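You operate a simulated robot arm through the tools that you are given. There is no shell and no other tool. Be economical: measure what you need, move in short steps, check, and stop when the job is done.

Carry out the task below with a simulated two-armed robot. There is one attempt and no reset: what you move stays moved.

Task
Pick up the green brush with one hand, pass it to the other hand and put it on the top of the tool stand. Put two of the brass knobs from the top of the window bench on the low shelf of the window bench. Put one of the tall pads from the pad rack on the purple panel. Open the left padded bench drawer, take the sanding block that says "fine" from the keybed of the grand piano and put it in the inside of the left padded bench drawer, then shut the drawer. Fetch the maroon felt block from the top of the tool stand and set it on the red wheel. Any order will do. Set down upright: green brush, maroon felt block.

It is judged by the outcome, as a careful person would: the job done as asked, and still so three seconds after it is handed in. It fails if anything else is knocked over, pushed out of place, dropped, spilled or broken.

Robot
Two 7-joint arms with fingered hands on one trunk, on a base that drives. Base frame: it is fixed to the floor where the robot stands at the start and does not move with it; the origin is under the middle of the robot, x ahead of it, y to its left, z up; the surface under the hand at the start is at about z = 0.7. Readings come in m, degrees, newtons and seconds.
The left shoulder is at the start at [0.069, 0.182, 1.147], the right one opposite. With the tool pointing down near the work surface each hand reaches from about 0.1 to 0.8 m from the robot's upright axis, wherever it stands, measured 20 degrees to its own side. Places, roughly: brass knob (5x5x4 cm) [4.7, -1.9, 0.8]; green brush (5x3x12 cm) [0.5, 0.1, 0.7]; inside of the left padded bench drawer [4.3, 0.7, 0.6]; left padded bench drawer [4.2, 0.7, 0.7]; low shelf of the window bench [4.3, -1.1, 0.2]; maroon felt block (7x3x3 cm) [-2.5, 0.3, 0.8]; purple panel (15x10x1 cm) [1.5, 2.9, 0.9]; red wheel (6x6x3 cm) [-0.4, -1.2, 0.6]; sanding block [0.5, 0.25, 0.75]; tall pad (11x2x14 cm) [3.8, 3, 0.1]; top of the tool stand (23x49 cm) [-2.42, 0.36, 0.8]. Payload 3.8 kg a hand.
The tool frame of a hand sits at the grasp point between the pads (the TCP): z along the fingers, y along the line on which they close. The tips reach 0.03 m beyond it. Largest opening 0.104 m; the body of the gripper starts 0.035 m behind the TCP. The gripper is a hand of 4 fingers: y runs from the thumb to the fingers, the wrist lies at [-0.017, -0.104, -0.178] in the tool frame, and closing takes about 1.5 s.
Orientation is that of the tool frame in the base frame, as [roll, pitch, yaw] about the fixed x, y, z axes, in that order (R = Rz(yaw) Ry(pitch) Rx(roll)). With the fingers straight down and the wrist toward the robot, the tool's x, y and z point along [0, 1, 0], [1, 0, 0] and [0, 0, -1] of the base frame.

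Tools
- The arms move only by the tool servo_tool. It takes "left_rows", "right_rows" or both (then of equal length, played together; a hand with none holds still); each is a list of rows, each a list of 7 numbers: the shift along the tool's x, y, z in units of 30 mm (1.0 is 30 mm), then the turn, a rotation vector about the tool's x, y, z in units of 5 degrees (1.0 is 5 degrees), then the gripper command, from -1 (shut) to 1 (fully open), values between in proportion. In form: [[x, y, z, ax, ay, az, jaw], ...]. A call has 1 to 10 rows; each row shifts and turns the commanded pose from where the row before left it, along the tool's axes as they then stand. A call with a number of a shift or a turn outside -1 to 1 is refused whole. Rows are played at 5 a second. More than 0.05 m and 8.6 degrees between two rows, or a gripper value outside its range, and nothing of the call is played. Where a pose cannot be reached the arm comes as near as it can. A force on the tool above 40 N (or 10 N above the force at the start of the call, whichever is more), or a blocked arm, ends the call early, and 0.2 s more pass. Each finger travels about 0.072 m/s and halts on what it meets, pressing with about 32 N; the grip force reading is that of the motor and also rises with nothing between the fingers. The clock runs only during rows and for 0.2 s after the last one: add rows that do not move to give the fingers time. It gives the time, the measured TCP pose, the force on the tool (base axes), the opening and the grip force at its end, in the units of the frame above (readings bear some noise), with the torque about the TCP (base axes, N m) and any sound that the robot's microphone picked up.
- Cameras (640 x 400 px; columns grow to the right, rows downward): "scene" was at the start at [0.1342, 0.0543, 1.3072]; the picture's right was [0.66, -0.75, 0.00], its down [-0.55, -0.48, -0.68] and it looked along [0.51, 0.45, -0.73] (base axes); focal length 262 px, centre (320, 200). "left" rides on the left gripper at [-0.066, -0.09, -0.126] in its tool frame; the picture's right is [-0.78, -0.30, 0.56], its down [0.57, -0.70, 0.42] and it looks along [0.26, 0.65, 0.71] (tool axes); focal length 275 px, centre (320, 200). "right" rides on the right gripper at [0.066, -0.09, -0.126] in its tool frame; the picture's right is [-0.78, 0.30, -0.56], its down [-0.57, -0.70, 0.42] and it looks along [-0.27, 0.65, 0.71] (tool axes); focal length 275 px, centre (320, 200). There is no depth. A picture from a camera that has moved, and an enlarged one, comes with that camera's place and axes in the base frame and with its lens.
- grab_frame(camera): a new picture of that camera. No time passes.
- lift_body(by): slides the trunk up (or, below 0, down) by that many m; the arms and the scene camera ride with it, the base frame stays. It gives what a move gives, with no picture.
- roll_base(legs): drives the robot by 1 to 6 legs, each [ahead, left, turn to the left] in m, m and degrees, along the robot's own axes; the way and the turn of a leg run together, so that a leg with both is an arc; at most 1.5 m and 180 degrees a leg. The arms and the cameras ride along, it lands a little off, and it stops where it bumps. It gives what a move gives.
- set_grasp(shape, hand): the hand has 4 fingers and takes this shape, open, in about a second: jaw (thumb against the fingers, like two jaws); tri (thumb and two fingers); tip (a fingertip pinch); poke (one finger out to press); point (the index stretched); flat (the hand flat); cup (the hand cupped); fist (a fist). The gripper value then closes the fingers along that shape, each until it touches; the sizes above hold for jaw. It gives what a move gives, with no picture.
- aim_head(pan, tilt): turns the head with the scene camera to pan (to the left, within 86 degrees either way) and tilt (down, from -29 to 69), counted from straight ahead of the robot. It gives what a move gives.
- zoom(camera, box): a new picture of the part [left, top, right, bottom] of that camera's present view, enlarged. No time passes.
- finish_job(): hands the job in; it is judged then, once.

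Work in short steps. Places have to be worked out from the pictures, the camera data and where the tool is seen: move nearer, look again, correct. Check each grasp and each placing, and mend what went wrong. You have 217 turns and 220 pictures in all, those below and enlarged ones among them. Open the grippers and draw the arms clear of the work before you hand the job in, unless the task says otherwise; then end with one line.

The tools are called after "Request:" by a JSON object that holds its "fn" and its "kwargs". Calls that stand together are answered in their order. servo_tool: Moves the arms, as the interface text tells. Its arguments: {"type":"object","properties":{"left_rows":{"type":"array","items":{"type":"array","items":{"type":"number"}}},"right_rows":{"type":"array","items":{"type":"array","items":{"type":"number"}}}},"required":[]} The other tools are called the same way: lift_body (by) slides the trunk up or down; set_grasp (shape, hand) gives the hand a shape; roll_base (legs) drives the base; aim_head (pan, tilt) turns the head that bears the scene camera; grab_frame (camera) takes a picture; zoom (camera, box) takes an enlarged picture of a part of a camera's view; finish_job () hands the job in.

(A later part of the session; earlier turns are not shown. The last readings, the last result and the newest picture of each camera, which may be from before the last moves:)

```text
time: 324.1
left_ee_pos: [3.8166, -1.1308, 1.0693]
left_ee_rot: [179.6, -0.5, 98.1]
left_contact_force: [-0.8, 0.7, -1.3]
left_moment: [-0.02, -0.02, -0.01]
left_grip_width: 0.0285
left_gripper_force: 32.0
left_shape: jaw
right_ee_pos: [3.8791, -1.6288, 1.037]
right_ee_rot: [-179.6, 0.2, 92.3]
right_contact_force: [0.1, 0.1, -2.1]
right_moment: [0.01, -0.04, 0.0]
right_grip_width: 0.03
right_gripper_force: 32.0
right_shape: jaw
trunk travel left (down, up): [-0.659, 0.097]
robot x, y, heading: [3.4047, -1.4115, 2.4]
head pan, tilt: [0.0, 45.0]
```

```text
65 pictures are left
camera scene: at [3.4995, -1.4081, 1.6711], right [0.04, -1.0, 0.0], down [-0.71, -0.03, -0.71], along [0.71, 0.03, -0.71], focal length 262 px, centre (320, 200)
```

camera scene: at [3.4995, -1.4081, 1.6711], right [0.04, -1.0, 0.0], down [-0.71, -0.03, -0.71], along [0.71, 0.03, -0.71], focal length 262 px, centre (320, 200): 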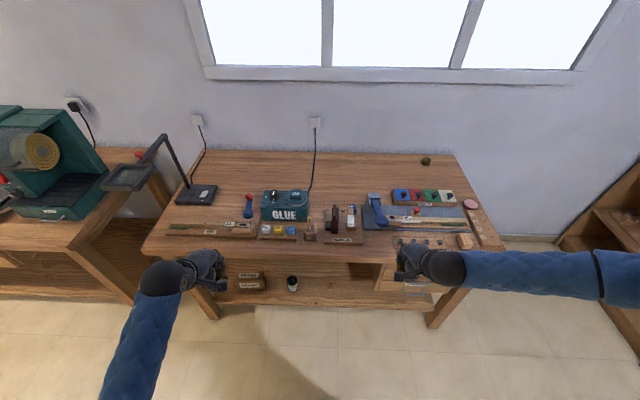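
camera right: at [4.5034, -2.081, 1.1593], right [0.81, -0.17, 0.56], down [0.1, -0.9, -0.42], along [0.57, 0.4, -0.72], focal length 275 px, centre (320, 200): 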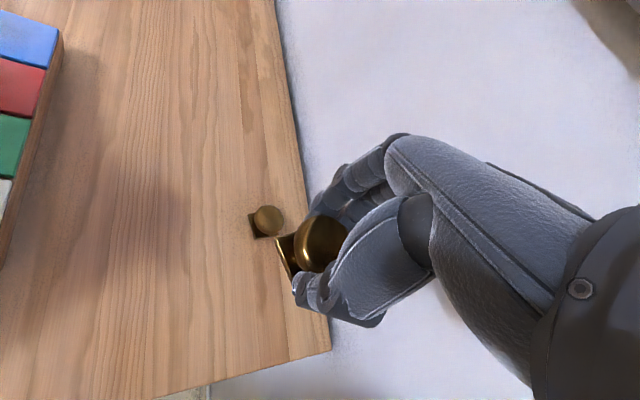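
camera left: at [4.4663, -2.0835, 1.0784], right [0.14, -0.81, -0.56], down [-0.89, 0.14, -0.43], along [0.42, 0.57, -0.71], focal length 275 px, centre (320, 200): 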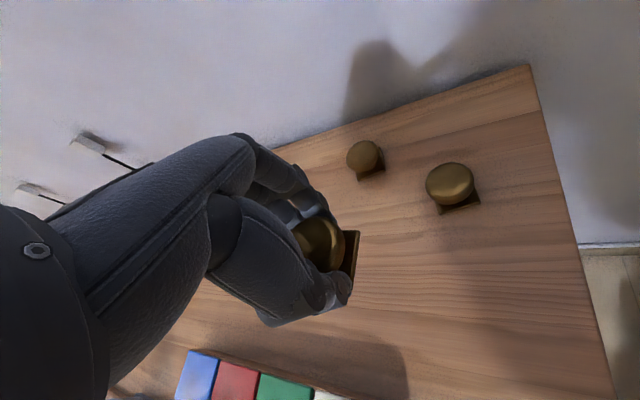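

The free stretch of shelf is y −1.30…−1.68 with its front edge at x ≈ 4.12. I bring the hands to the right lateral spacing, then lower the trunk in front of the bench.

Request:
{"fn": "roll_base", "kwargs": {"legs": [[-0.02, -0.07, -2.4]]}}

Request:
{"fn": "servo_tool", "kwargs": {"left_rows": [[-0.9, 0.1, 0, 0, 0, 0.4, -1], [-0.9, 0.1, 0, 0, 0, 0.4, -1], [-0.9, 0.1, 0, 0, 0, 0.4, -1], [-0.9, 0.1, 0, 0, 0, 0, -1], [-0.9, 0.1, 0, 0, 0, 0, -1], [-0.9, 0.1, 0, 0, 0, 0, -1], [0, 0, 0, 0, 0, 0, -1]], "right_rows": [[0.6, 0, 0, 0, 0, 0, -1], [0.6, 0, 0, 0, 0, 0, -1], [0.6, 0, 0, 0, 0, 0, -1], [0.6, 0, 0, 0, 0, 0, -1], [0.6, 0, 0, 0, 0, 0, -1], [0, 0, 0, 0, 0, 0, -1], [0, 0, 0, 0, 0, 0, -1]]}}

Request:
{"fn": "lift_body", "kwargs": {"by": -0.62}}

Request:
{"fn": "grab_frame", "kwargs": {"camera": "scene"}}

```text
time: 325.1
left_ee_pos: [3.8109, -1.2186, 1.0708]
left_ee_rot: [179.6, -0.5, 95.5]
left_contact_force: [-0.2, 0.3, -2.0]
left_moment: [0.01, -0.02, 0.04]
left_grip_width: 0.028
left_gripper_force: 31.5
left_shape: jaw
right_ee_pos: [3.8491, -1.7189, 1.0357]
right_ee_rot: [-179.6, 0.1, 89.8]
right_contact_force: [0.7, -0.5, -2.1]
right_moment: [0.02, 0.0, 0.05]
right_grip_width: 0.03
right_gripper_force: 32.2
right_shape: jaw
trunk travel left (down, up): [-0.659, 0.097]
robot x, y, heading: [3.386, -1.4805, -0.0]
head pan, tilt: [0.0, 45.0]
```

```text
time: 326.7
left_ee_pos: [3.8313, -1.3586, 1.0619]
left_ee_rot: [179.8, -3.0, 89.3]
left_contact_force: [0.4, 0.1, -1.7]
left_moment: [-0.04, 0.01, -0.02]
left_grip_width: 0.0282
left_gripper_force: 31.8
left_shape: jaw
right_ee_pos: [3.8509, -1.6281, 1.0369]
right_ee_rot: [-179.6, 0.1, 89.8]
right_contact_force: [-0.5, -0.5, -1.6]
right_moment: [-0.02, 0.02, 0.02]
right_grip_width: 0.03
right_gripper_force: 32.0
right_shape: jaw
trunk travel left (down, up): [-0.659, 0.097]
robot x, y, heading: [3.3868, -1.486, 0.1]
head pan, tilt: [0.0, 45.0]
```

```text
refused: -0.62 is not a number from -0.4 to 0.4
```

```text
64 pictures are left
camera scene: at [3.4807, -1.4817, 1.6711], right [0.0, -1.0, 0.0], down [-0.71, 0.0, -0.71], along [0.71, 0.0, -0.71], focal length 262 px, centre (320, 200)
```

scene: 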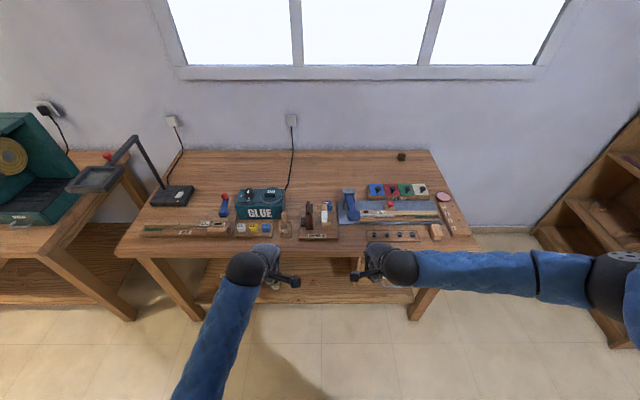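

Request:
{"fn": "lift_body", "kwargs": {"by": -0.4}}

Request:
{"fn": "lift_body", "kwargs": {"by": -0.23}}

Request:
{"fn": "grab_frame", "kwargs": {"camera": "scene"}}

```text
time: 330.6
left_ee_pos: [3.8419, -1.3326, 0.6643]
left_ee_rot: [178.3, -6.9, 88.9]
left_contact_force: [-0.9, -0.3, -1.2]
left_moment: [-0.02, -0.03, 0.01]
left_grip_width: 0.0282
left_gripper_force: 32.0
left_shape: jaw
right_ee_pos: [3.8507, -1.6278, 0.6371]
right_ee_rot: [-179.5, 0.1, 89.8]
right_contact_force: [0.8, 0.8, -1.8]
right_moment: [0.0, 0.01, -0.01]
right_grip_width: 0.0301
right_gripper_force: 32.0
right_shape: jaw
trunk travel left (down, up): [-0.259, 0.497]
robot x, y, heading: [3.3902, -1.4824, 0.1]
head pan, tilt: [0.0, 45.0]
```

```text
time: 331.5
left_ee_pos: [3.8404, -1.3265, 0.6021]
left_ee_rot: [178.9, -8.3, 88.3]
left_contact_force: [0.4, 1.0, -0.8]
left_moment: [-0.05, 0.01, -0.03]
left_grip_width: 0.0282
left_gripper_force: 32.1
left_shape: jaw
right_ee_pos: [3.8504, -1.6279, 0.5767]
right_ee_rot: [-178.8, 0.2, 89.8]
right_contact_force: [-0.2, -0.1, -1.5]
right_moment: [0.01, 0.01, 0.01]
right_grip_width: 0.0297
right_gripper_force: 32.1
right_shape: jaw
trunk travel left (down, up): [-0.203, 0.553]
robot x, y, heading: [3.3862, -1.4897, -0.2]
head pan, tilt: [0.0, 45.0]
stopped: the arm was blocked; the commanded pose is now the measured one
```

```text
63 pictures are left
camera scene: at [3.5862, -1.482, 1.2099], right [0.0, -1.0, 0.0], down [-0.71, 0.0, -0.71], along [0.71, 0.0, -0.71], focal length 262 px, centre (320, 200)
```

scene: 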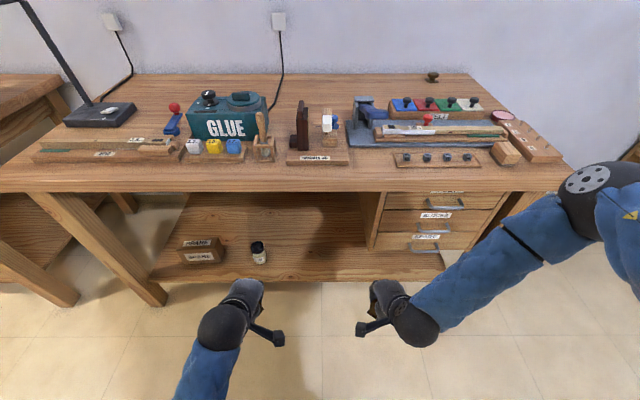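

The left arm blocked while folded inward. I move it outward and forward a bit, then go on lowering.

Request:
{"fn": "servo_tool", "kwargs": {"left_rows": [[0.8, 0.5, -0.3, 0, -0.4, 0, -1], [0.8, 0.5, -0.3, 0, -0.4, 0, -1], [0.8, 0.5, -0.3, 0, -0.4, 0, -1], [0.8, 0, 0, 0, -0.4, 0, -1], [0, 0, 0, 0, 0, 0, -1]]}}

Request:
{"fn": "lift_body", "kwargs": {"by": -0.15}}

```text
time: 332.7
left_ee_pos: [3.8897, -1.2374, 0.6388]
left_ee_rot: [178.8, 0.0, 88.0]
left_contact_force: [0.3, 0.0, -1.4]
left_moment: [-0.03, 0.02, -0.01]
left_grip_width: 0.028
left_gripper_force: 31.9
left_shape: jaw
right_ee_pos: [3.8482, -1.6273, 0.5783]
right_ee_rot: [-178.9, 0.2, 89.7]
right_contact_force: [0.3, -1.1, -0.5]
right_moment: [-0.05, 0.01, -0.01]
right_grip_width: 0.0298
right_gripper_force: 31.6
right_shape: jaw
trunk travel left (down, up): [-0.203, 0.553]
robot x, y, heading: [3.3895, -1.4848, -0.1]
head pan, tilt: [0.0, 45.0]
```

```text
time: 334.4
left_ee_pos: [3.888, -1.2375, 0.4912]
left_ee_rot: [178.7, -0.1, 88.1]
left_contact_force: [-0.5, 1.1, -0.9]
left_moment: [0.0, 0.01, 0.01]
left_grip_width: 0.0281
left_gripper_force: 31.9
left_shape: jaw
right_ee_pos: [3.8261, -1.6271, 0.3774]
right_ee_rot: [-169.7, 0.4, 89.7]
right_contact_force: [-0.6, 0.7, -1.4]
right_moment: [-0.05, 0.0, 0.02]
right_grip_width: 0.03
right_gripper_force: 31.8
right_shape: jaw
trunk travel left (down, up): [-0.053, 0.703]
robot x, y, heading: [3.3889, -1.4834, -0.1]
head pan, tilt: [0.0, 45.0]
```

Lowered. I shift the right hand inward, clear of the drawer cabinet, level it, and drive 0.2 m forward so the hands come under the bench top.

Request:
{"fn": "servo_tool", "kwargs": {"right_rows": [[0.7, 0, 0, -0.6, 0, 0, -1], [0.7, 0, 0, -0.6, 0, 0, -1], [0.7, 0, 0, -0.6, 0, 0, -1], [0, 0, 0, 0, 0, 0, -1]], "left_rows": [[0, 0, 0.5, 0, 0, 0, -1], [0, 0, 0.5, 0, 0, 0, -1], [0, 0, 0, 0, 0, 0, -1], [0, 0, 0, 0, 0, 0, -1]]}}

Request:
{"fn": "roll_base", "kwargs": {"legs": [[0.2, 0, 0]]}}

Request:
{"fn": "grab_frame", "kwargs": {"camera": "scene"}}

Request:
{"fn": "grab_frame", "kwargs": {"camera": "right"}}

```text
time: 335.4
left_ee_pos: [3.8877, -1.2371, 0.4597]
left_ee_rot: [178.9, 0.1, 88.1]
left_contact_force: [0.4, 0.2, -1.0]
left_moment: [0.01, -0.01, -0.02]
left_grip_width: 0.0285
left_gripper_force: 32.5
left_shape: jaw
right_ee_pos: [3.8289, -1.5652, 0.3777]
right_ee_rot: [-178.7, 0.5, 89.6]
right_contact_force: [-0.3, -0.1, -1.8]
right_moment: [-0.02, 0.0, 0.02]
right_grip_width: 0.0302
right_gripper_force: 32.6
right_shape: jaw
trunk travel left (down, up): [-0.053, 0.703]
robot x, y, heading: [3.3867, -1.4841, -0.2]
head pan, tilt: [0.0, 45.0]
```

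```text
time: 336.9
left_ee_pos: [4.0484, -1.2404, 0.4655]
left_ee_rot: [178.2, 0.1, 87.7]
left_contact_force: [0.9, 0.6, -1.8]
left_moment: [0.01, -0.02, 0.01]
left_grip_width: 0.0283
left_gripper_force: 31.9
left_shape: jaw
right_ee_pos: [3.9776, -1.5672, 0.3776]
right_ee_rot: [-178.1, 0.7, 89.7]
right_contact_force: [0.7, 0.1, -1.0]
right_moment: [-0.02, 0.01, -0.01]
right_grip_width: 0.0298
right_gripper_force: 32.0
right_shape: jaw
trunk travel left (down, up): [-0.053, 0.703]
robot x, y, heading: [3.5505, -1.4815, -0.6]
head pan, tilt: [0.0, 45.0]
stopped in leg 1: the robot was blocked; the commanded pose is now the measured one
```

```text
62 pictures are left
camera scene: at [3.827, -1.4823, 1.0552], right [-0.01, -1.0, 0.0], down [-0.7, 0.0, -0.71], along [0.71, -0.01, -0.7], focal length 262 px, centre (320, 200)
```

scene: 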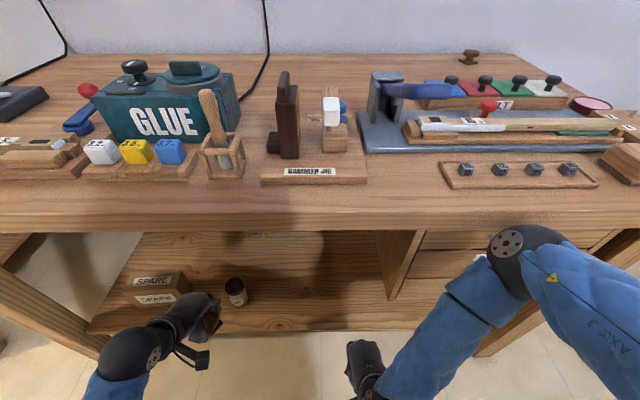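

```text
61 pictures are left
camera right: at [3.8929, -1.4998, 0.5049], right [0.31, -0.77, 0.56], down [-0.72, -0.57, -0.39], along [0.62, -0.28, -0.73], focal length 275 px, centre (320, 200)
```

right: 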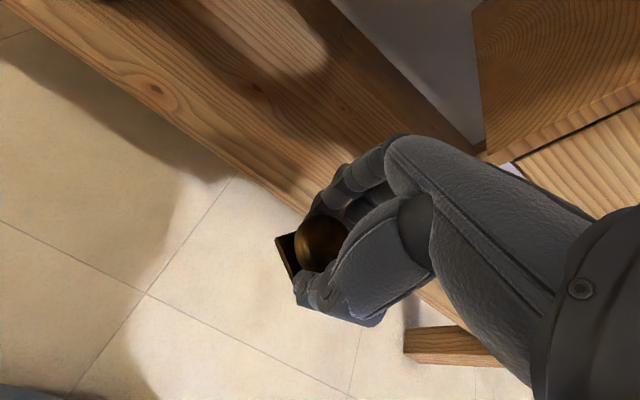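

The right elbow seems to meet the bench edge. I back off 0.1 m and reach in with a straighter right arm instead.

Request:
{"fn": "roll_base", "kwargs": {"legs": [[-0.1, 0, 0.6]]}}

Request:
{"fn": "servo_tool", "kwargs": {"right_rows": [[0, 0.95, 0, 0, 0, 0, -1], [0, 0.95, 0, 0, 0, 0, -1], [0, 0.95, 0, 0, 0, 0, -1], [0, 0.95, 0, 0, 0, 0, -1], [0, 0.95, 0.1, 0, 0, 0, -1], [0, 0.95, 0.1, 0, 0, 0, -1], [0, 0.95, 0.1, 0, 0, 0, -1], [0, 0.95, 0.1, 0, 0, 0, -1], [0, 0, 0, 0, 0, 0, -1]]}}

Request:
{"fn": "grab_frame", "kwargs": {"camera": "scene"}}

Request:
{"fn": "grab_frame", "kwargs": {"camera": "right"}}

```text
time: 338.0
left_ee_pos: [3.9518, -1.2359, 0.4589]
left_ee_rot: [178.7, -0.1, 88.4]
left_contact_force: [0.3, 0.2, -1.2]
left_moment: [0.02, 0.03, 0.03]
left_grip_width: 0.0283
left_gripper_force: 32.2
left_shape: jaw
right_ee_pos: [3.8794, -1.5635, 0.3717]
right_ee_rot: [-177.3, 0.7, 90.4]
right_contact_force: [-0.3, 0.8, -1.6]
right_moment: [-0.01, -0.01, 0.0]
right_grip_width: 0.0299
right_gripper_force: 32.0
right_shape: jaw
trunk travel left (down, up): [-0.053, 0.703]
robot x, y, heading: [3.451, -1.4836, 0.0]
head pan, tilt: [0.0, 45.0]
```

```text
time: 340.0
left_ee_pos: [3.9503, -1.2353, 0.4596]
left_ee_rot: [178.7, 0.0, 88.5]
left_contact_force: [-0.1, 0.8, -2.0]
left_moment: [-0.01, 0.02, -0.02]
left_grip_width: 0.0283
left_gripper_force: 32.2
left_shape: jaw
right_ee_pos: [4.107, -1.5627, 0.3476]
right_ee_rot: [-177.3, 0.7, 90.4]
right_contact_force: [0.3, -0.7, -1.2]
right_moment: [0.01, 0.03, 0.01]
right_grip_width: 0.0297
right_gripper_force: 31.7
right_shape: jaw
trunk travel left (down, up): [-0.053, 0.703]
robot x, y, heading: [3.45, -1.4817, 0.1]
head pan, tilt: [0.0, 45.0]
```

```text
60 pictures are left
camera scene: at [3.7382, -1.4803, 1.0519], right [0.0, -1.0, 0.0], down [-0.71, 0.0, -0.71], along [0.71, 0.0, -0.71], focal length 262 px, centre (320, 200)
```

scene: 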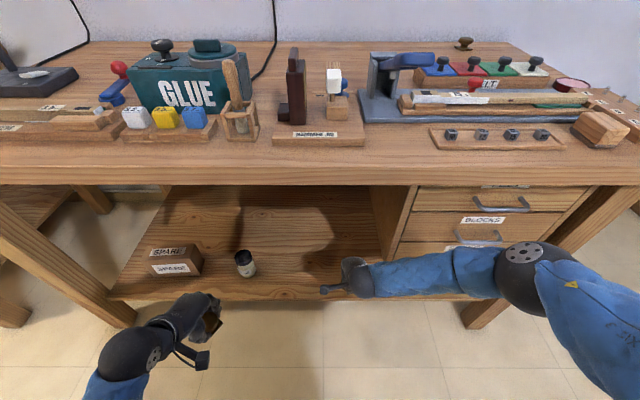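

```text
59 pictures are left
camera right: at [4.0241, -1.4967, 0.4769], right [0.33, -0.77, 0.55], down [-0.72, -0.58, -0.38], along [0.62, -0.27, -0.74], focal length 275 px, centre (320, 200)
```

right: 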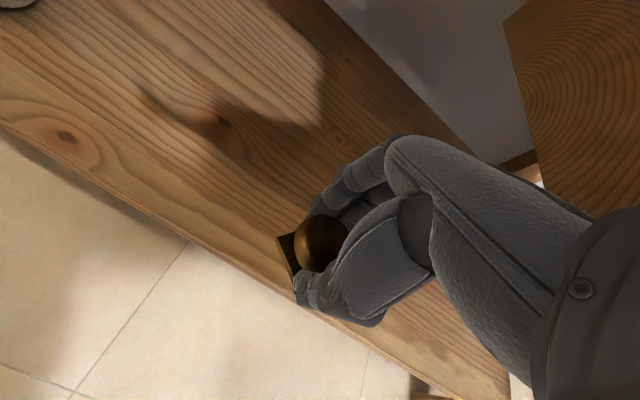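

Request:
{"fn": "servo_tool", "kwargs": {"right_rows": [[0, 0.95, 0.1, 0, 0, 0, -1], [0, 0.95, 0.1, 0, 0, 0, -1], [0, 0.95, 0.1, 0, 0, 0, -1], [0, 0, 0.9, 0, 0, 0, -1], [0, 0, 0.9, 0, 0, 0, -1], [0, 0, 0.5, 0, 0, 0, -1], [0, 0, 0.25, 0, 0, 0, -1], [0, 0, 0.25, 0, 0, 0, -1], [0, 0, 0.25, 0, 0, 0, -1], [0, 0, 0.25, 0, 0, 0, -1]]}}

Request:
{"fn": "grab_frame", "kwargs": {"camera": "right"}}

```text
time: 342.2
left_ee_pos: [3.9491, -1.2335, 0.4583]
left_ee_rot: [178.7, -0.1, 88.4]
left_contact_force: [0.0, 0.8, -2.3]
left_moment: [-0.01, -0.01, -0.01]
left_grip_width: 0.0283
left_gripper_force: 32.1
left_shape: jaw
right_ee_pos: [4.1732, -1.5756, 0.3136]
right_ee_rot: [-177.2, 0.8, 90.3]
right_contact_force: [-0.6, -0.7, -2.1]
right_moment: [-0.04, 0.04, 0.0]
right_grip_width: 0.0297
right_gripper_force: 32.1
right_shape: jaw
right hand out of reach, approached as far as the arm can: row 3, 4, 5, 6, 7, 8, 9, 10
trunk travel left (down, up): [-0.053, 0.703]
robot x, y, heading: [3.4519, -1.4796, 0.4]
head pan, tilt: [0.0, 45.0]
```

```text
58 pictures are left
camera right: at [4.0907, -1.5093, 0.442], right [0.33, -0.77, 0.55], down [-0.72, -0.58, -0.38], along [0.62, -0.27, -0.74], focal length 275 px, centre (320, 200)
```

right: 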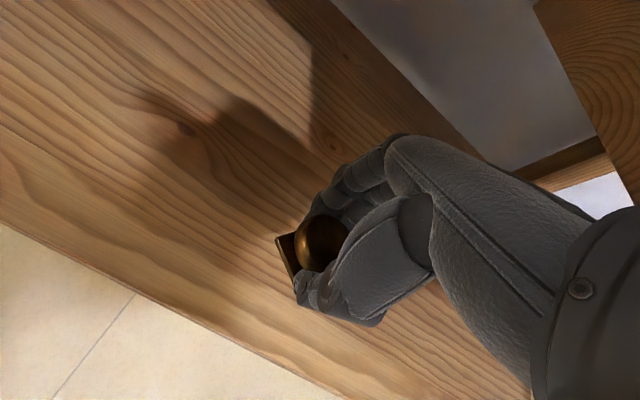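

The arm is at its reach limit at z = 0.31. I lower the trunk 5 cm and move the base 6 cm forward.

Request:
{"fn": "lift_body", "kwargs": {"by": -0.05}}

Request:
{"fn": "roll_base", "kwargs": {"legs": [[0.06, 0, 0]]}}

Request:
{"fn": "grab_frame", "kwargs": {"camera": "scene"}}

```text
time: 343.2
left_ee_pos: [3.9501, -1.2347, 0.4098]
left_ee_rot: [178.7, -0.1, 88.5]
left_contact_force: [-0.3, 0.2, -0.3]
left_moment: [0.01, 0.03, -0.01]
left_grip_width: 0.0281
left_gripper_force: 31.8
left_shape: jaw
right_ee_pos: [4.1748, -1.5768, 0.2637]
right_ee_rot: [-177.6, 0.7, 90.2]
right_contact_force: [-0.2, -0.5, -2.0]
right_moment: [0.01, -0.02, -0.01]
right_grip_width: 0.0297
right_gripper_force: 32.2
right_shape: jaw
trunk travel left (down, up): [-0.003, 0.753]
robot x, y, heading: [3.4518, -1.4819, 0.4]
head pan, tilt: [0.0, 45.0]
```

```text
time: 344.1
left_ee_pos: [4.0075, -1.234, 0.4135]
left_ee_rot: [178.4, 0.2, 88.4]
left_contact_force: [0.3, 0.0, -1.4]
left_moment: [0.01, 0.01, 0.01]
left_grip_width: 0.0286
left_gripper_force: 32.3
left_shape: jaw
right_ee_pos: [4.2156, -1.5632, 0.2595]
right_ee_rot: [-176.4, 0.1, 91.2]
right_contact_force: [-0.3, 0.0, -1.5]
right_moment: [0.03, -0.01, 0.0]
right_grip_width: 0.0296
right_gripper_force: 31.9
right_shape: jaw
trunk travel left (down, up): [-0.003, 0.753]
robot x, y, heading: [3.5117, -1.4848, 0.3]
head pan, tilt: [0.0, 45.0]
```

```text
57 pictures are left
camera scene: at [3.8235, -1.4782, 1.0], right [0.0, -1.0, 0.0], down [-0.7, 0.0, -0.71], along [0.71, 0.0, -0.7], focal length 262 px, centre (320, 200)
```

scene: 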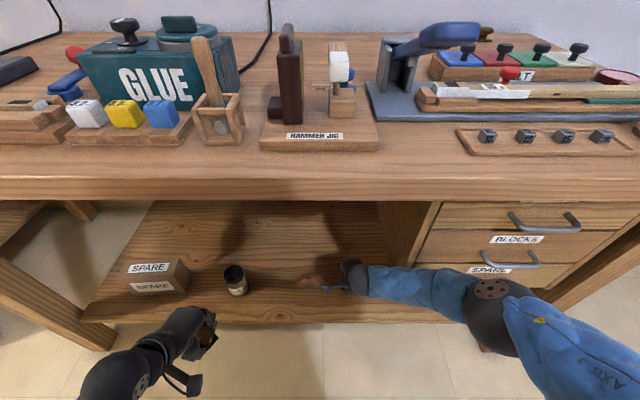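

Request:
{"fn": "servo_tool", "kwargs": {"right_rows": [[0, 0, 0.1, 0, 0, 0, -1], [0, 0, 0.2, 0, 0, 0, -1], [0, 0, 0.2, 0, 0, 0, -1], [0, 0, 0.2, 0, 0, 0, -1], [0, 0, 0.2, 0, 0, 0, -1]]}}

Request:
{"fn": "grab_frame", "kwargs": {"camera": "right"}}

```text
time: 345.3
left_ee_pos: [4.0088, -1.2344, 0.4131]
left_ee_rot: [178.5, 0.0, 88.4]
left_contact_force: [0.0, -1.0, -1.2]
left_moment: [-0.01, 0.01, 0.0]
left_grip_width: 0.028
left_gripper_force: 32.8
left_shape: jaw
right_ee_pos: [4.2193, -1.564, 0.2356]
right_ee_rot: [-176.7, -0.1, 91.2]
right_contact_force: [-4.7, -1.0, 38.4]
right_moment: [0.09, -0.87, -0.02]
right_grip_width: 0.0315
right_gripper_force: 32.0
right_shape: jaw
trunk travel left (down, up): [-0.003, 0.753]
robot x, y, heading: [3.5107, -1.4825, -0.1]
head pan, tilt: [0.0, 45.0]
```

```text
56 pictures are left
camera right: at [4.136, -1.5004, 0.3664], right [0.34, -0.77, 0.54], down [-0.71, -0.59, -0.38], along [0.61, -0.25, -0.75], focal length 275 px, centre (320, 200)
```

right: 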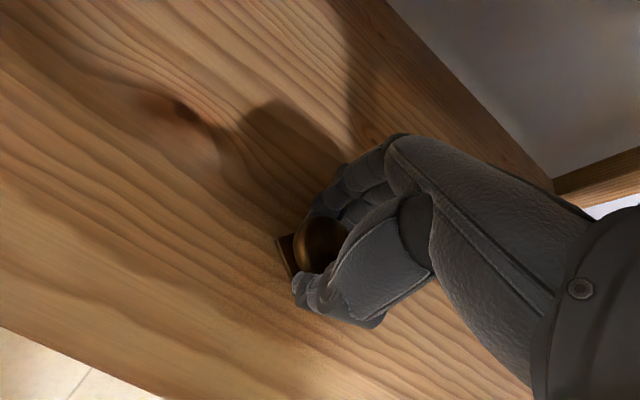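

The knob is on the shelf (38 N). I ease up, open, raise and withdraw.

Request:
{"fn": "servo_tool", "kwargs": {"right_rows": [[0, 0, -0.12, 0, 0, 0, -1], [0, 0, 0, 0, 0, 0, -0.5], [0, 0, 0, 0, 0, 0, 0], [0, 0, 0, 0, 0, 0, 0.3], [0, 0, 0, 0, 0, 0, 0.3], [0, 0, -0.8, 0, 0, 0, 0.3], [0, 0, -0.9, 0, 0, 0, 0.3], [0, 0, -0.9, 0, 0, 0, 0.3], [0, -0.9, 0, 0, 0, 0, 0.3], [0, -0.9, 0, 0, 0, 0, 0.3]]}}

Request:
{"fn": "grab_frame", "kwargs": {"camera": "right"}}

```text
time: 347.5
left_ee_pos: [4.0104, -1.2348, 0.4104]
left_ee_rot: [178.7, 0.0, 88.4]
left_contact_force: [-0.4, -0.2, -1.7]
left_moment: [0.01, 0.02, 0.03]
left_grip_width: 0.0281
left_gripper_force: 31.6
left_shape: jaw
right_ee_pos: [4.1703, -1.5642, 0.3155]
right_ee_rot: [-176.4, 0.1, 91.0]
right_contact_force: [-0.2, 0.3, 0.3]
right_moment: [-0.01, -0.02, 0.03]
right_grip_width: 0.0676
right_gripper_force: 0.1
right_shape: jaw
trunk travel left (down, up): [-0.003, 0.753]
robot x, y, heading: [3.5103, -1.4823, 0.0]
head pan, tilt: [0.0, 45.0]
```

```text
55 pictures are left
camera right: at [4.0884, -1.5022, 0.4466], right [0.34, -0.77, 0.54], down [-0.72, -0.59, -0.38], along [0.61, -0.26, -0.75], focal length 275 px, centre (320, 200)
```

right: 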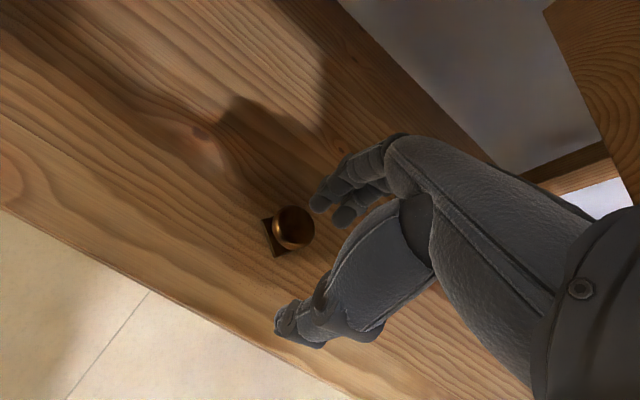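

The knob is on the shelf, upright. I withdraw the right hand, then shift the base right so the left hand lines up with the free spot at y ≈ −1.41.

Request:
{"fn": "servo_tool", "kwargs": {"right_rows": [[0, -0.9, 0, 0, 0, 0, 0.3], [0, -0.9, 0, 0, 0, 0, 0.3], [0, -0.9, 0, 0, 0, 0, 0.3], [0, -0.9, 0, 0, 0, 0, 0.3], [0, -0.9, 0, 0, 0, 0, 0.3], [0, -0.9, 0, 0, 0, 0, 0.3], [0, -0.9, -0.3, 0, 0, 0, 0.3], [0, -0.9, -0.3, 0, 0, 0, 0.3], [0, -0.5, 0, 0, 0, 0, 0.3]]}}

Request:
{"fn": "roll_base", "kwargs": {"legs": [[-0.06, 0, 0], [0, -0.17, 0]]}}

Request:
{"fn": "grab_frame", "kwargs": {"camera": "scene"}}

Request:
{"fn": "grab_frame", "kwargs": {"camera": "left"}}

```text
time: 349.5
left_ee_pos: [4.0097, -1.2347, 0.4093]
left_ee_rot: [178.8, 0.1, 88.4]
left_contact_force: [-0.2, 0.0, -0.8]
left_moment: [-0.02, 0.03, 0.02]
left_grip_width: 0.0279
left_gripper_force: 31.9
left_shape: jaw
right_ee_pos: [3.9375, -1.5713, 0.3474]
right_ee_rot: [-175.9, 0.2, 91.1]
right_contact_force: [0.3, -0.4, 0.5]
right_moment: [-0.02, 0.03, 0.02]
right_grip_width: 0.0676
right_gripper_force: 0.0
right_shape: jaw
trunk travel left (down, up): [-0.003, 0.753]
robot x, y, heading: [3.5093, -1.4803, 0.1]
head pan, tilt: [0.0, 45.0]
```

```text
time: 351.6
left_ee_pos: [3.9499, -1.4039, 0.4085]
left_ee_rot: [178.8, -0.1, 88.7]
left_contact_force: [-0.9, -0.6, -1.5]
left_moment: [-0.05, 0.02, 0.01]
left_grip_width: 0.0283
left_gripper_force: 31.9
left_shape: jaw
right_ee_pos: [3.8791, -1.7421, 0.3472]
right_ee_rot: [-175.9, 0.2, 91.4]
right_contact_force: [-0.6, 0.5, 0.6]
right_moment: [-0.04, 0.02, -0.03]
right_grip_width: 0.0675
right_gripper_force: 0.1
right_shape: jaw
trunk travel left (down, up): [-0.003, 0.753]
robot x, y, heading: [3.4512, -1.6575, 0.5]
head pan, tilt: [0.0, 45.0]
```

```text
54 pictures are left
camera scene: at [3.7712, -1.6516, 0.998], right [0.01, -1.0, 0.0], down [-0.71, -0.01, -0.71], along [0.71, 0.01, -0.71], focal length 262 px, centre (320, 200)
```

scene: 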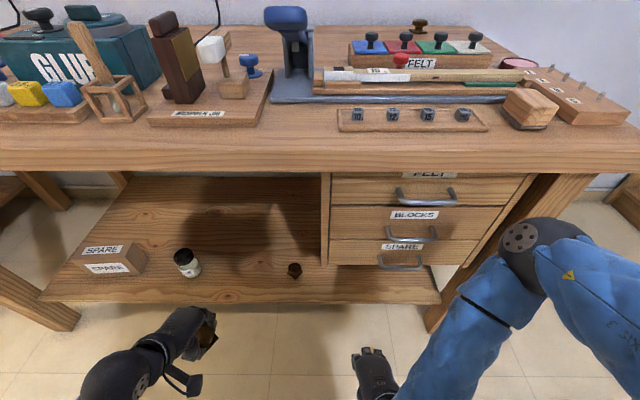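

```text
53 pictures are left
camera left: at [3.8564, -1.4683, 0.5325], right [-0.3, -0.77, -0.56], down [-0.68, 0.59, -0.44], along [0.67, 0.25, -0.7], focal length 275 px, centre (320, 200)
```

left: 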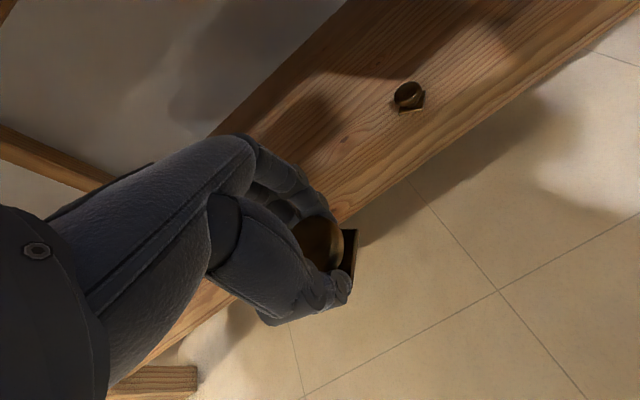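

Request:
{"fn": "servo_tool", "kwargs": {"left_rows": [[0, 0.95, 0.1, 0, 0, 0, -1], [0, 0.95, 0.1, 0, 0, 0, -1], [0, 0.95, 0.1, 0, 0, 0, -1], [0, 0.95, 0.2, 0, 0, 0, -1], [0, 0.95, 0.2, 0, 0, 0, -1], [0, 0.95, 0.2, 0, 0, 0, -1], [0, 0.95, 0.4, 0, 0, 0, -1], [0, 0.4, 0.7, 0, 0, 0, -1], [0, 0, 0.8, 0, 0, 0, -1], [0, 0, 0.8, 0, 0, 0, -1]]}}

Request:
{"fn": "roll_base", "kwargs": {"legs": [[0.05, 0, 0]]}}

Request:
{"fn": "grab_frame", "kwargs": {"camera": "left"}}

```text
time: 353.8
left_ee_pos: [4.1643, -1.4101, 0.3061]
left_ee_rot: [178.9, -0.2, 88.7]
left_contact_force: [0.1, -1.0, -0.9]
left_moment: [-0.01, -0.01, -0.02]
left_grip_width: 0.028
left_gripper_force: 31.8
left_shape: jaw
right_ee_pos: [3.8798, -1.7425, 0.3466]
right_ee_rot: [-175.9, 0.2, 91.4]
right_contact_force: [0.5, -0.2, -0.4]
right_moment: [0.0, 0.01, 0.0]
right_grip_width: 0.0676
right_gripper_force: 0.2
right_shape: jaw
trunk travel left (down, up): [-0.003, 0.753]
robot x, y, heading: [3.4527, -1.6554, 0.5]
head pan, tilt: [0.0, 45.0]
```

```text
time: 354.7
left_ee_pos: [4.2143, -1.4105, 0.3059]
left_ee_rot: [178.7, 0.1, 88.6]
left_contact_force: [-0.1, -0.1, -1.2]
left_moment: [0.01, 0.01, 0.01]
left_grip_width: 0.0282
left_gripper_force: 31.7
left_shape: jaw
right_ee_pos: [3.9295, -1.7431, 0.3468]
right_ee_rot: [-175.9, 0.2, 91.3]
right_contact_force: [-0.2, 0.3, 0.6]
right_moment: [-0.01, -0.01, 0.01]
right_grip_width: 0.0676
right_gripper_force: 0.0
right_shape: jaw
trunk travel left (down, up): [-0.003, 0.753]
robot x, y, heading: [3.5018, -1.6522, 0.5]
head pan, tilt: [0.0, 45.0]
```

```text
52 pictures are left
camera left: at [4.1198, -1.473, 0.429], right [-0.3, -0.77, -0.56], down [-0.68, 0.59, -0.44], along [0.67, 0.25, -0.7], focal length 275 px, centre (320, 200)
```

left: 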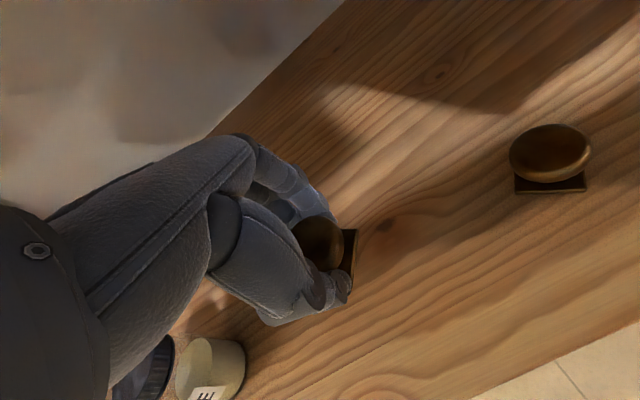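

Request:
{"fn": "servo_tool", "kwargs": {"left_rows": [[0, 0, 0.7, 0, 0, 0, -1], [0, 0, 0.7, 0, 0, 0, -1], [0, 0, 0.4, 0, 0, 0, -1], [0, 0, 0.2, 0, 0, 0, -1], [0, 0, 0.2, 0, 0, 0, -1], [0, 0, 0.2, 0, 0, 0, -1], [0, 0, 0.15, 0, 0, 0, -1]]}}

```text
time: 356.3
left_ee_pos: [4.218, -1.4105, 0.2338]
left_ee_rot: [178.3, 0.0, 88.6]
left_contact_force: [-3.5, -0.9, 19.6]
left_moment: [-0.09, 0.65, -0.03]
left_grip_width: 0.0277
left_gripper_force: 32.1
left_shape: jaw
right_ee_pos: [3.9285, -1.743, 0.3481]
right_ee_rot: [-175.9, 0.2, 91.3]
right_contact_force: [0.4, 0.1, 0.4]
right_moment: [0.01, -0.04, -0.04]
right_grip_width: 0.0675
right_gripper_force: 0.0
right_shape: jaw
trunk travel left (down, up): [-0.003, 0.753]
robot x, y, heading: [3.5003, -1.6591, 0.4]
head pan, tilt: [0.0, 45.0]
```

Contact at 20 N. I open, rise and withdraw the left hand.

Request:
{"fn": "servo_tool", "kwargs": {"left_rows": [[0, 0, 0, 0, 0, 0, -0.5], [0, 0, 0, 0, 0, 0, 0], [0, 0, 0, 0, 0, 0, 0.3], [0, 0, 0, 0, 0, 0, 0.3], [0, 0, -0.8, 0, 0, 0, 0.3], [0, 0, -0.9, 0, 0, 0, 0.3], [0, -0.3, -0.9, 0, 0, 0, 0.3], [0, -0.9, -0.3, 0, 0, 0, 0.3], [0, -0.9, -0.3, 0, 0, 0, 0.3], [0, -0.9, -0.3, 0, 0, 0, 0.3]]}}

Request:
{"fn": "servo_tool", "kwargs": {"left_rows": [[0, -0.9, 0, 0, 0, 0, 0.3], [0, -0.9, 0, 0, 0, 0, 0.3], [0, -0.9, 0, 0, 0, 0, 0.3], [0, -0.9, 0, 0, 0, 0, 0.3], [0, -0.9, 0, 0, 0, 0, 0.3]]}}

Request:
{"fn": "roll_base", "kwargs": {"legs": [[-0.35, 0, 0]]}}

Request:
{"fn": "grab_frame", "kwargs": {"camera": "scene"}}

```text
time: 358.5
left_ee_pos: [4.1226, -1.4075, 0.3318]
left_ee_rot: [178.8, -0.1, 88.6]
left_contact_force: [-0.3, -0.6, -0.1]
left_moment: [-0.02, -0.04, -0.01]
left_grip_width: 0.0675
left_gripper_force: 0.1
left_shape: jaw
right_ee_pos: [3.9295, -1.7438, 0.3489]
right_ee_rot: [-175.9, 0.3, 91.2]
right_contact_force: [0.6, -0.3, -0.2]
right_moment: [-0.01, 0.01, 0.0]
right_grip_width: 0.0675
right_gripper_force: 0.1
right_shape: jaw
trunk travel left (down, up): [-0.003, 0.753]
robot x, y, heading: [3.497, -1.6551, 0.6]
head pan, tilt: [0.0, 45.0]
```

```text
time: 359.7
left_ee_pos: [3.9888, -1.4034, 0.3296]
left_ee_rot: [178.7, -0.1, 88.6]
left_contact_force: [-0.2, -0.4, 0.5]
left_moment: [-0.03, 0.0, 0.0]
left_grip_width: 0.0673
left_gripper_force: 0.0
left_shape: jaw
right_ee_pos: [3.9292, -1.7434, 0.3464]
right_ee_rot: [-175.9, 0.2, 91.2]
right_contact_force: [-0.8, 0.1, 1.0]
right_moment: [-0.02, 0.0, 0.0]
right_grip_width: 0.0677
right_gripper_force: 0.1
right_shape: jaw
trunk travel left (down, up): [-0.003, 0.753]
robot x, y, heading: [3.4994, -1.6537, 0.4]
head pan, tilt: [0.0, 45.0]
```

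```text
time: 361.9
left_ee_pos: [3.6407, -1.4045, 0.3298]
left_ee_rot: [178.9, -0.1, 88.9]
left_contact_force: [0.6, -0.3, 0.2]
left_moment: [0.02, -0.02, -0.02]
left_grip_width: 0.0672
left_gripper_force: 0.0
left_shape: jaw
right_ee_pos: [3.5842, -1.7448, 0.3475]
right_ee_rot: [-175.9, 0.2, 91.6]
right_contact_force: [0.2, 0.5, 0.5]
right_moment: [-0.01, 0.0, 0.01]
right_grip_width: 0.0674
right_gripper_force: 0.1
right_shape: jaw
trunk travel left (down, up): [-0.003, 0.753]
robot x, y, heading: [3.1586, -1.6577, 0.3]
head pan, tilt: [0.0, 45.0]
```

```text
51 pictures are left
camera scene: at [3.4745, -1.6535, 0.998], right [0.01, -1.0, 0.0], down [-0.71, -0.01, -0.71], along [0.71, 0.01, -0.71], focal length 262 px, centre (320, 200)
```

scene: 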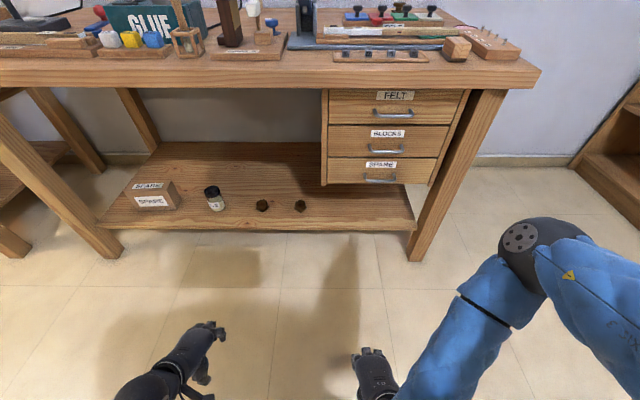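

Two knobs stand on the low shelf; that part is done. Next is the pad rack in the north-east: I raise the trunk, turn to face +y, and drive up the lane between the piano and the benches.

Request:
{"fn": "lift_body", "kwargs": {"by": 0.4}}

Request:
{"fn": "roll_base", "kwargs": {"legs": [[0, 0, 89.7], [1.4, 0, 0], [1.4, 0, 0], [0.7, 0, 0]]}}

Request:
{"fn": "aim_head", "kwargs": {"pan": -20, "tilt": 30}}

Request:
{"fn": "grab_frame", "kwargs": {"camera": "scene"}}

```text
time: 365.8
left_ee_pos: [3.6402, -1.4037, 0.7295]
left_ee_rot: [178.7, 0.1, 88.8]
left_contact_force: [0.5, 0.3, -1.0]
left_moment: [0.0, -0.01, 0.0]
left_grip_width: 0.0675
left_gripper_force: 0.0
left_shape: jaw
right_ee_pos: [3.584, -1.7449, 0.7469]
right_ee_rot: [-175.9, 0.2, 91.7]
right_contact_force: [0.0, -0.4, 0.1]
right_moment: [-0.03, 0.01, 0.02]
right_grip_width: 0.0673
right_gripper_force: 0.0
right_shape: jaw
trunk travel left (down, up): [-0.403, 0.353]
robot x, y, heading: [3.1532, -1.6581, 0.8]
head pan, tilt: [0.0, 45.0]
```

```text
time: 386.7
left_ee_pos: [2.653, 2.3081, 0.7304]
left_ee_rot: [178.9, 0.0, -177.1]
left_contact_force: [0.1, 0.8, 0.0]
left_moment: [0.03, 0.01, -0.03]
left_grip_width: 0.0673
left_gripper_force: 0.1
left_shape: jaw
right_ee_pos: [2.9965, 2.2744, 0.7468]
right_ee_rot: [-175.9, 0.2, -174.2]
right_contact_force: [0.1, 1.1, -0.3]
right_moment: [0.0, -0.04, 0.0]
right_grip_width: 0.0677
right_gripper_force: 0.0
right_shape: jaw
trunk travel left (down, up): [-0.403, 0.353]
robot x, y, heading: [2.9374, 1.8384, 94.8]
head pan, tilt: [0.0, 45.0]
```

```text
time: 387.5
left_ee_pos: [2.6528, 2.308, 0.7302]
left_ee_rot: [178.9, 0.1, -177.0]
left_contact_force: [-0.6, -0.3, -0.3]
left_moment: [0.0, 0.03, 0.0]
left_grip_width: 0.0673
left_gripper_force: 0.1
left_shape: jaw
right_ee_pos: [2.9959, 2.2756, 0.7464]
right_ee_rot: [-175.9, 0.3, -174.3]
right_contact_force: [0.1, 0.0, 0.2]
right_moment: [-0.01, 0.01, 0.0]
right_grip_width: 0.0675
right_gripper_force: 0.1
right_shape: jaw
trunk travel left (down, up): [-0.403, 0.353]
robot x, y, heading: [2.94, 1.8413, 94.9]
head pan, tilt: [-20.0, 30.0]
```

```text
50 pictures are left
camera scene: at [2.9638, 1.9699, 1.437], right [0.97, -0.26, 0.0], down [-0.13, -0.48, -0.87], along [0.23, 0.84, -0.5], focal length 262 px, centre (320, 200)
```

scene: 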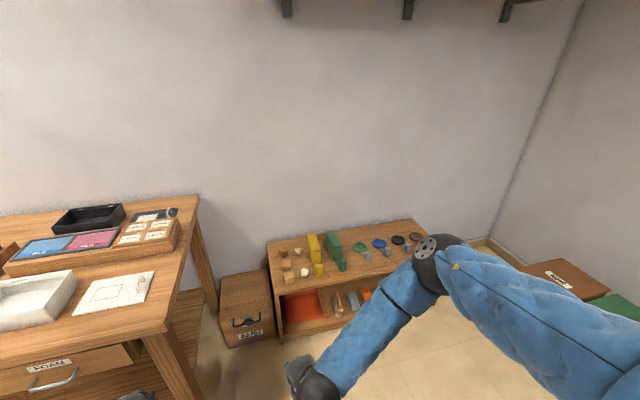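

Request:
{"fn": "zoom", "kwargs": {"camera": "scene", "box": [200, 210, 440, 360]}}

```text
2.67 times, centred on (320, 285) of scene
camera zoom: at [2.9638, 1.9699, 1.437], right [0.97, -0.26, 0.0], down [-0.13, -0.48, -0.87], along [0.23, 0.84, -0.5], focal length 699 px, centre (320, -27)
```

zoom: 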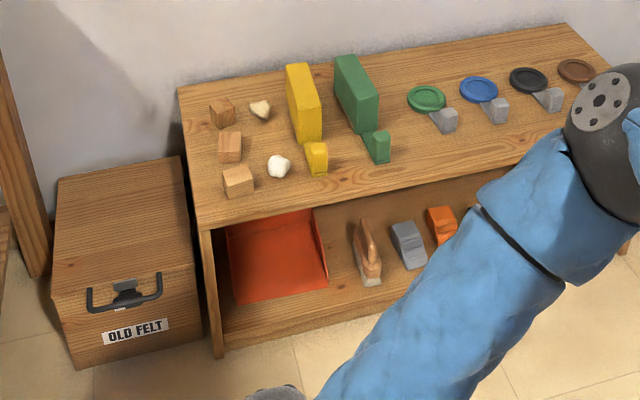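

This low bench is on the north wall, and my right arm hides its right-hand part where the rack should be (x ≈ 3.8). I shift right in front of it and look again.

Request:
{"fn": "roll_base", "kwargs": {"legs": [[0, 0, -4.8], [0.1, -0.6, 0]]}}

Request:
{"fn": "aim_head", "kwargs": {"pan": -5, "tilt": 45}}

Request:
{"fn": "grab_frame", "kwargs": {"camera": "scene"}}

```text
time: 391.5
left_ee_pos: [3.3028, 2.4325, 0.7311]
left_ee_rot: [178.8, 0.0, 177.8]
left_contact_force: [0.9, -0.2, 0.6]
left_moment: [0.01, 0.0, -0.04]
left_grip_width: 0.0673
left_gripper_force: 0.0
left_shape: jaw
right_ee_pos: [3.6411, 2.3676, 0.7465]
right_ee_rot: [-176.0, 0.1, -179.5]
right_contact_force: [0.3, 0.5, 0.7]
right_moment: [-0.02, 0.01, 0.01]
right_grip_width: 0.0676
right_gripper_force: 0.0
right_shape: jaw
trunk travel left (down, up): [-0.403, 0.353]
robot x, y, heading: [3.5442, 1.9397, 89.5]
head pan, tilt: [-20.0, 30.0]
```

```text
time: 392.2
left_ee_pos: [3.3012, 2.4313, 0.7296]
left_ee_rot: [178.7, -0.1, 177.6]
left_contact_force: [-0.2, 0.6, -0.6]
left_moment: [-0.02, 0.01, -0.03]
left_grip_width: 0.0674
left_gripper_force: 0.1
left_shape: jaw
right_ee_pos: [3.6405, 2.3669, 0.7467]
right_ee_rot: [-175.9, 0.2, -179.6]
right_contact_force: [-0.1, 0.7, -0.5]
right_moment: [-0.02, 0.01, 0.0]
right_grip_width: 0.0676
right_gripper_force: 0.1
right_shape: jaw
trunk travel left (down, up): [-0.403, 0.353]
robot x, y, heading: [3.5448, 1.9421, 89.5]
head pan, tilt: [-5.0, 45.0]
```

```text
48 pictures are left
camera scene: at [3.5558, 2.0631, 1.4145], right [1.0, -0.1, 0.0], down [-0.07, -0.7, -0.71], along [0.07, 0.7, -0.71], focal length 262 px, centre (320, 200)
```

scene: 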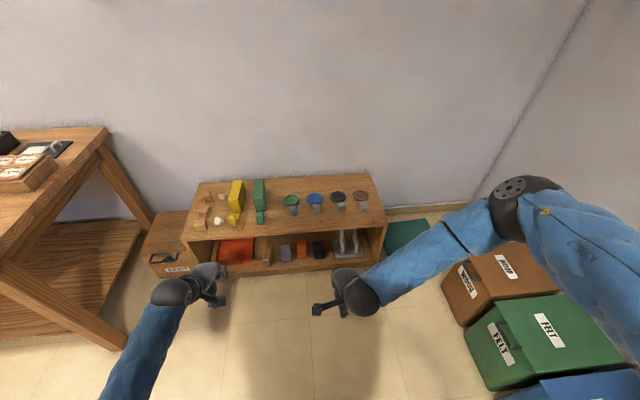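

Request:
{"fn": "zoom", "kwargs": {"camera": "scene", "box": [180, 165, 400, 295]}}

```text
2.91 times, centred on (290, 230) of scene
camera zoom: at [3.5558, 2.0631, 1.4145], right [1.0, -0.1, 0.0], down [-0.07, -0.7, -0.71], along [0.07, 0.7, -0.71], focal length 763 px, centre (407, 113)
```

zoom: 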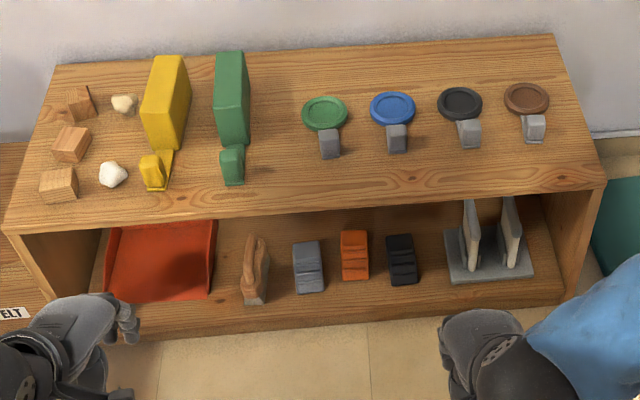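

The pad rack stands on the lower shelf at the right end: two tall thin pads at x ≈ 3.764 and 3.859, front edges y ≈ 2.92, tops z ≈ 0.29, under the bench top (z 0.4). I'll go in from the front with the right hand pointing forward and closing sideways, so I turn it that way now.

Request:
{"fn": "servo_tool", "kwargs": {"right_rows": [[0, 0, 0, -0.99, -0.99, -0.99, 0.3], [0, 0, 0, -0.99, -0.99, -0.99, 0.3], [0, 0, 0, -0.99, -0.99, -0.99, 0.3], [0, 0, 0, -0.99, -0.99, -0.99, 0.3], [0, 0, 0, -0.99, -0.99, -0.99, 0.3], [0, 0, 0, -0.99, -0.99, -0.99, 0.3], [0, 0, 0, -0.99, -0.99, -0.99, 0.3]]}}

Request:
{"fn": "servo_tool", "kwargs": {"right_rows": [[0, 0, 0, -0.99, -0.99, -0.99, 0.3], [0, 0, 0, -0.99, -0.99, -0.99, 0.3], [0, 0, 0, -0.99, -0.99, -0.99, 0.3], [0, 0, 0, -0.99, -0.99, -0.99, 0.3], [0, 0, 0, -0.99, -0.99, -0.99, 0.3], [0, 0, 0, -0.99, -0.99, -0.99, 0.3], [0, 0, 0, -0.99, -0.99, -0.99, 0.3], [0, 0, 0, 0, 1, 0, 0.3], [0, 0, 0, 0, 1, 0, 0.3], [0, 0, 0, 0, 1, 0, 0.3]]}}

```text
time: 393.8
left_ee_pos: [3.3014, 2.4311, 0.7302]
left_ee_rot: [178.8, -0.1, 177.7]
left_contact_force: [0.0, -0.7, -0.7]
left_moment: [0.0, 0.0, 0.04]
left_grip_width: 0.0674
left_gripper_force: 0.2
left_shape: jaw
right_ee_pos: [3.5195, 2.3782, 0.8419]
right_ee_rot: [159.2, 40.3, -149.9]
right_contact_force: [-0.3, -0.8, 0.5]
right_moment: [0.03, 0.01, -0.06]
right_grip_width: 0.0675
right_gripper_force: 0.1
right_shape: jaw
right hand out of reach, approached as far as the arm can: row 3, 4, 5, 6, 7
trunk travel left (down, up): [-0.403, 0.353]
robot x, y, heading: [3.5477, 1.9428, 89.4]
head pan, tilt: [-5.0, 45.0]
```

```text
time: 396.0
left_ee_pos: [3.3014, 2.4308, 0.7297]
left_ee_rot: [178.8, -0.1, 177.7]
left_contact_force: [0.5, 0.5, -0.4]
left_moment: [0.0, 0.0, 0.0]
left_grip_width: 0.0672
left_gripper_force: 0.1
left_shape: jaw
right_ee_pos: [3.5197, 2.3997, 1.0516]
right_ee_rot: [-175.8, 63.0, -100.5]
right_contact_force: [-0.5, 0.8, 0.0]
right_moment: [0.02, 0.0, 0.02]
right_grip_width: 0.0676
right_gripper_force: 0.2
right_shape: jaw
right hand out of reach, approached as far as the arm can: row 1, 2, 3, 4, 5, 6, 7
trunk travel left (down, up): [-0.403, 0.353]
robot x, y, heading: [3.5445, 1.943, 89.5]
head pan, tilt: [-5.0, 45.0]
```

The hand now points forward (down 27°), close to what I need. I lower the trunk and reach forward at the pads' height while still short of the bench.

Request:
{"fn": "lift_body", "kwargs": {"by": -0.38}}

Request:
{"fn": "servo_tool", "kwargs": {"right_rows": [[0.2, -0.68, 0.93, 0, 0, 0, 0.3], [0.2, -0.68, 0.93, 0, 0, 0, 0.3], [0.2, -0.68, 0.93, 0, 0, 0, 0.3], [0.2, -0.68, 0.93, 0, 0, 0, 0.3], [0.2, -0.68, 0.93, 0, 0, 0, 0.3], [0.2, -0.68, 0.93, 0, 0, 0, 0.3], [0, 0, 0, 0, 0, 0, 0.3]]}}

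Request:
{"fn": "grab_frame", "kwargs": {"camera": "scene"}}

```text
time: 399.7
left_ee_pos: [3.3013, 2.4326, 0.35]
left_ee_rot: [178.7, -0.2, 177.7]
left_contact_force: [-0.3, -0.1, 0.7]
left_moment: [0.01, 0.01, -0.01]
left_grip_width: 0.0675
left_gripper_force: 0.0
left_shape: jaw
right_ee_pos: [3.5463, 2.4453, 0.6742]
right_ee_rot: [-173.2, 68.0, -104.5]
right_contact_force: [0.0, 0.6, 0.1]
right_moment: [-0.03, 0.01, -0.03]
right_grip_width: 0.0673
right_gripper_force: 0.1
right_shape: jaw
trunk travel left (down, up): [-0.023, 0.733]
robot x, y, heading: [3.543, 1.938, 89.5]
head pan, tilt: [-5.0, 45.0]
```

```text
time: 401.3
left_ee_pos: [3.3019, 2.4323, 0.3499]
left_ee_rot: [178.8, 0.0, 177.6]
left_contact_force: [0.2, -0.2, -0.4]
left_moment: [-0.01, -0.01, 0.02]
left_grip_width: 0.0672
left_gripper_force: 0.1
left_shape: jaw
right_ee_pos: [3.582, 2.4411, 0.6279]
right_ee_rot: [-175.4, 62.9, -100.5]
right_contact_force: [0.4, -0.4, 0.4]
right_moment: [-0.02, 0.02, -0.02]
right_grip_width: 0.0675
right_gripper_force: 0.0
right_shape: jaw
right hand out of reach, approached as far as the arm can: row 3, 4, 5, 6
trunk travel left (down, up): [-0.023, 0.733]
robot x, y, heading: [3.5455, 1.9419, 89.1]
head pan, tilt: [-5.0, 45.0]
```

```text
46 pictures are left
camera scene: at [3.5573, 2.247, 1.0196], right [1.0, -0.1, 0.0], down [-0.07, -0.7, -0.71], along [0.07, 0.7, -0.71], focal length 262 px, centre (320, 200)
```

scene: 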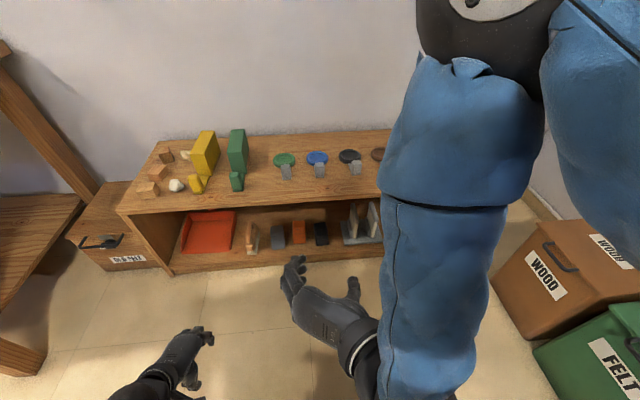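

In this arm configuration the elbow is up and the hand can't go low. I unwind the rotation to get back to the normal downward pose, reach low first, and then turn.

Request:
{"fn": "servo_tool", "kwargs": {"right_rows": [[0, 0, 0, 0, -1, 0, 0.3], [0, 0, 0, 0, -1, 0, 0.3], [0, 0, 0, 0, -1, 0, 0.3], [0, 0, 0, 0.99, 0.99, 0.99, 0.3], [0, 0, 0, 0.99, 0.99, 0.99, 0.3], [0, 0, 0, 0.99, 0.99, 0.99, 0.3], [0, 0, 0, 0.99, 0.99, 0.99, 0.3], [0, 0, 0, 0.99, 0.99, 0.99, 0.3], [0, 0, 0, 0.99, 0.99, 0.99, 0.3], [0, 0, 0, 0.99, 0.99, 0.99, 0.3]]}}

Request:
{"fn": "servo_tool", "kwargs": {"right_rows": [[0, 0, 0, 0.99, 0.99, 0.99, 0.3], [0, 0, 0, 0.99, 0.99, 0.99, 0.3], [0, 0, 0, 0.99, 0.99, 0.99, 0.3], [0, 0, 0, 0.99, 0.99, 0.99, 0.3], [0, 0, 0, 0.99, 0.99, 0.99, 0.3], [0, 0, 0, 0.99, 0.99, 0.99, 0.3], [0, 0, 0, 0.99, 0.99, 0.99, 0.3], [0, 0, 0, 0, 0, 0, 0.3]]}}

```text
time: 403.5
left_ee_pos: [3.3029, 2.4313, 0.3502]
left_ee_rot: [178.8, 0.0, 177.8]
left_contact_force: [0.0, -0.2, -0.2]
left_moment: [0.0, 0.01, 0.0]
left_grip_width: 0.067
left_gripper_force: 0.1
left_shape: jaw
right_ee_pos: [3.5812, 2.4416, 0.6434]
right_ee_rot: [167.8, 37.2, -158.9]
right_contact_force: [0.5, 0.4, 0.1]
right_moment: [0.0, 0.0, 0.04]
right_grip_width: 0.0673
right_gripper_force: 0.1
right_shape: jaw
right hand out of reach, approached as far as the arm can: row 2, 3
trunk travel left (down, up): [-0.023, 0.733]
robot x, y, heading: [3.5465, 1.9429, 89.4]
head pan, tilt: [-5.0, 45.0]
```

```text
time: 405.3
left_ee_pos: [3.302, 2.4322, 0.3491]
left_ee_rot: [178.8, -0.1, 177.7]
left_contact_force: [-0.4, -0.6, 0.0]
left_moment: [0.01, 0.01, 0.02]
left_grip_width: 0.0674
left_gripper_force: 0.2
left_shape: jaw
right_ee_pos: [3.5809, 2.4409, 0.6436]
right_ee_rot: [-168.0, 1.9, 165.5]
right_contact_force: [-0.4, 0.7, -0.1]
right_moment: [0.01, -0.03, 0.01]
right_grip_width: 0.0679
right_gripper_force: 0.0
right_shape: jaw
trunk travel left (down, up): [-0.023, 0.733]
robot x, y, heading: [3.5441, 1.9399, 89.5]
head pan, tilt: [-5.0, 45.0]
```

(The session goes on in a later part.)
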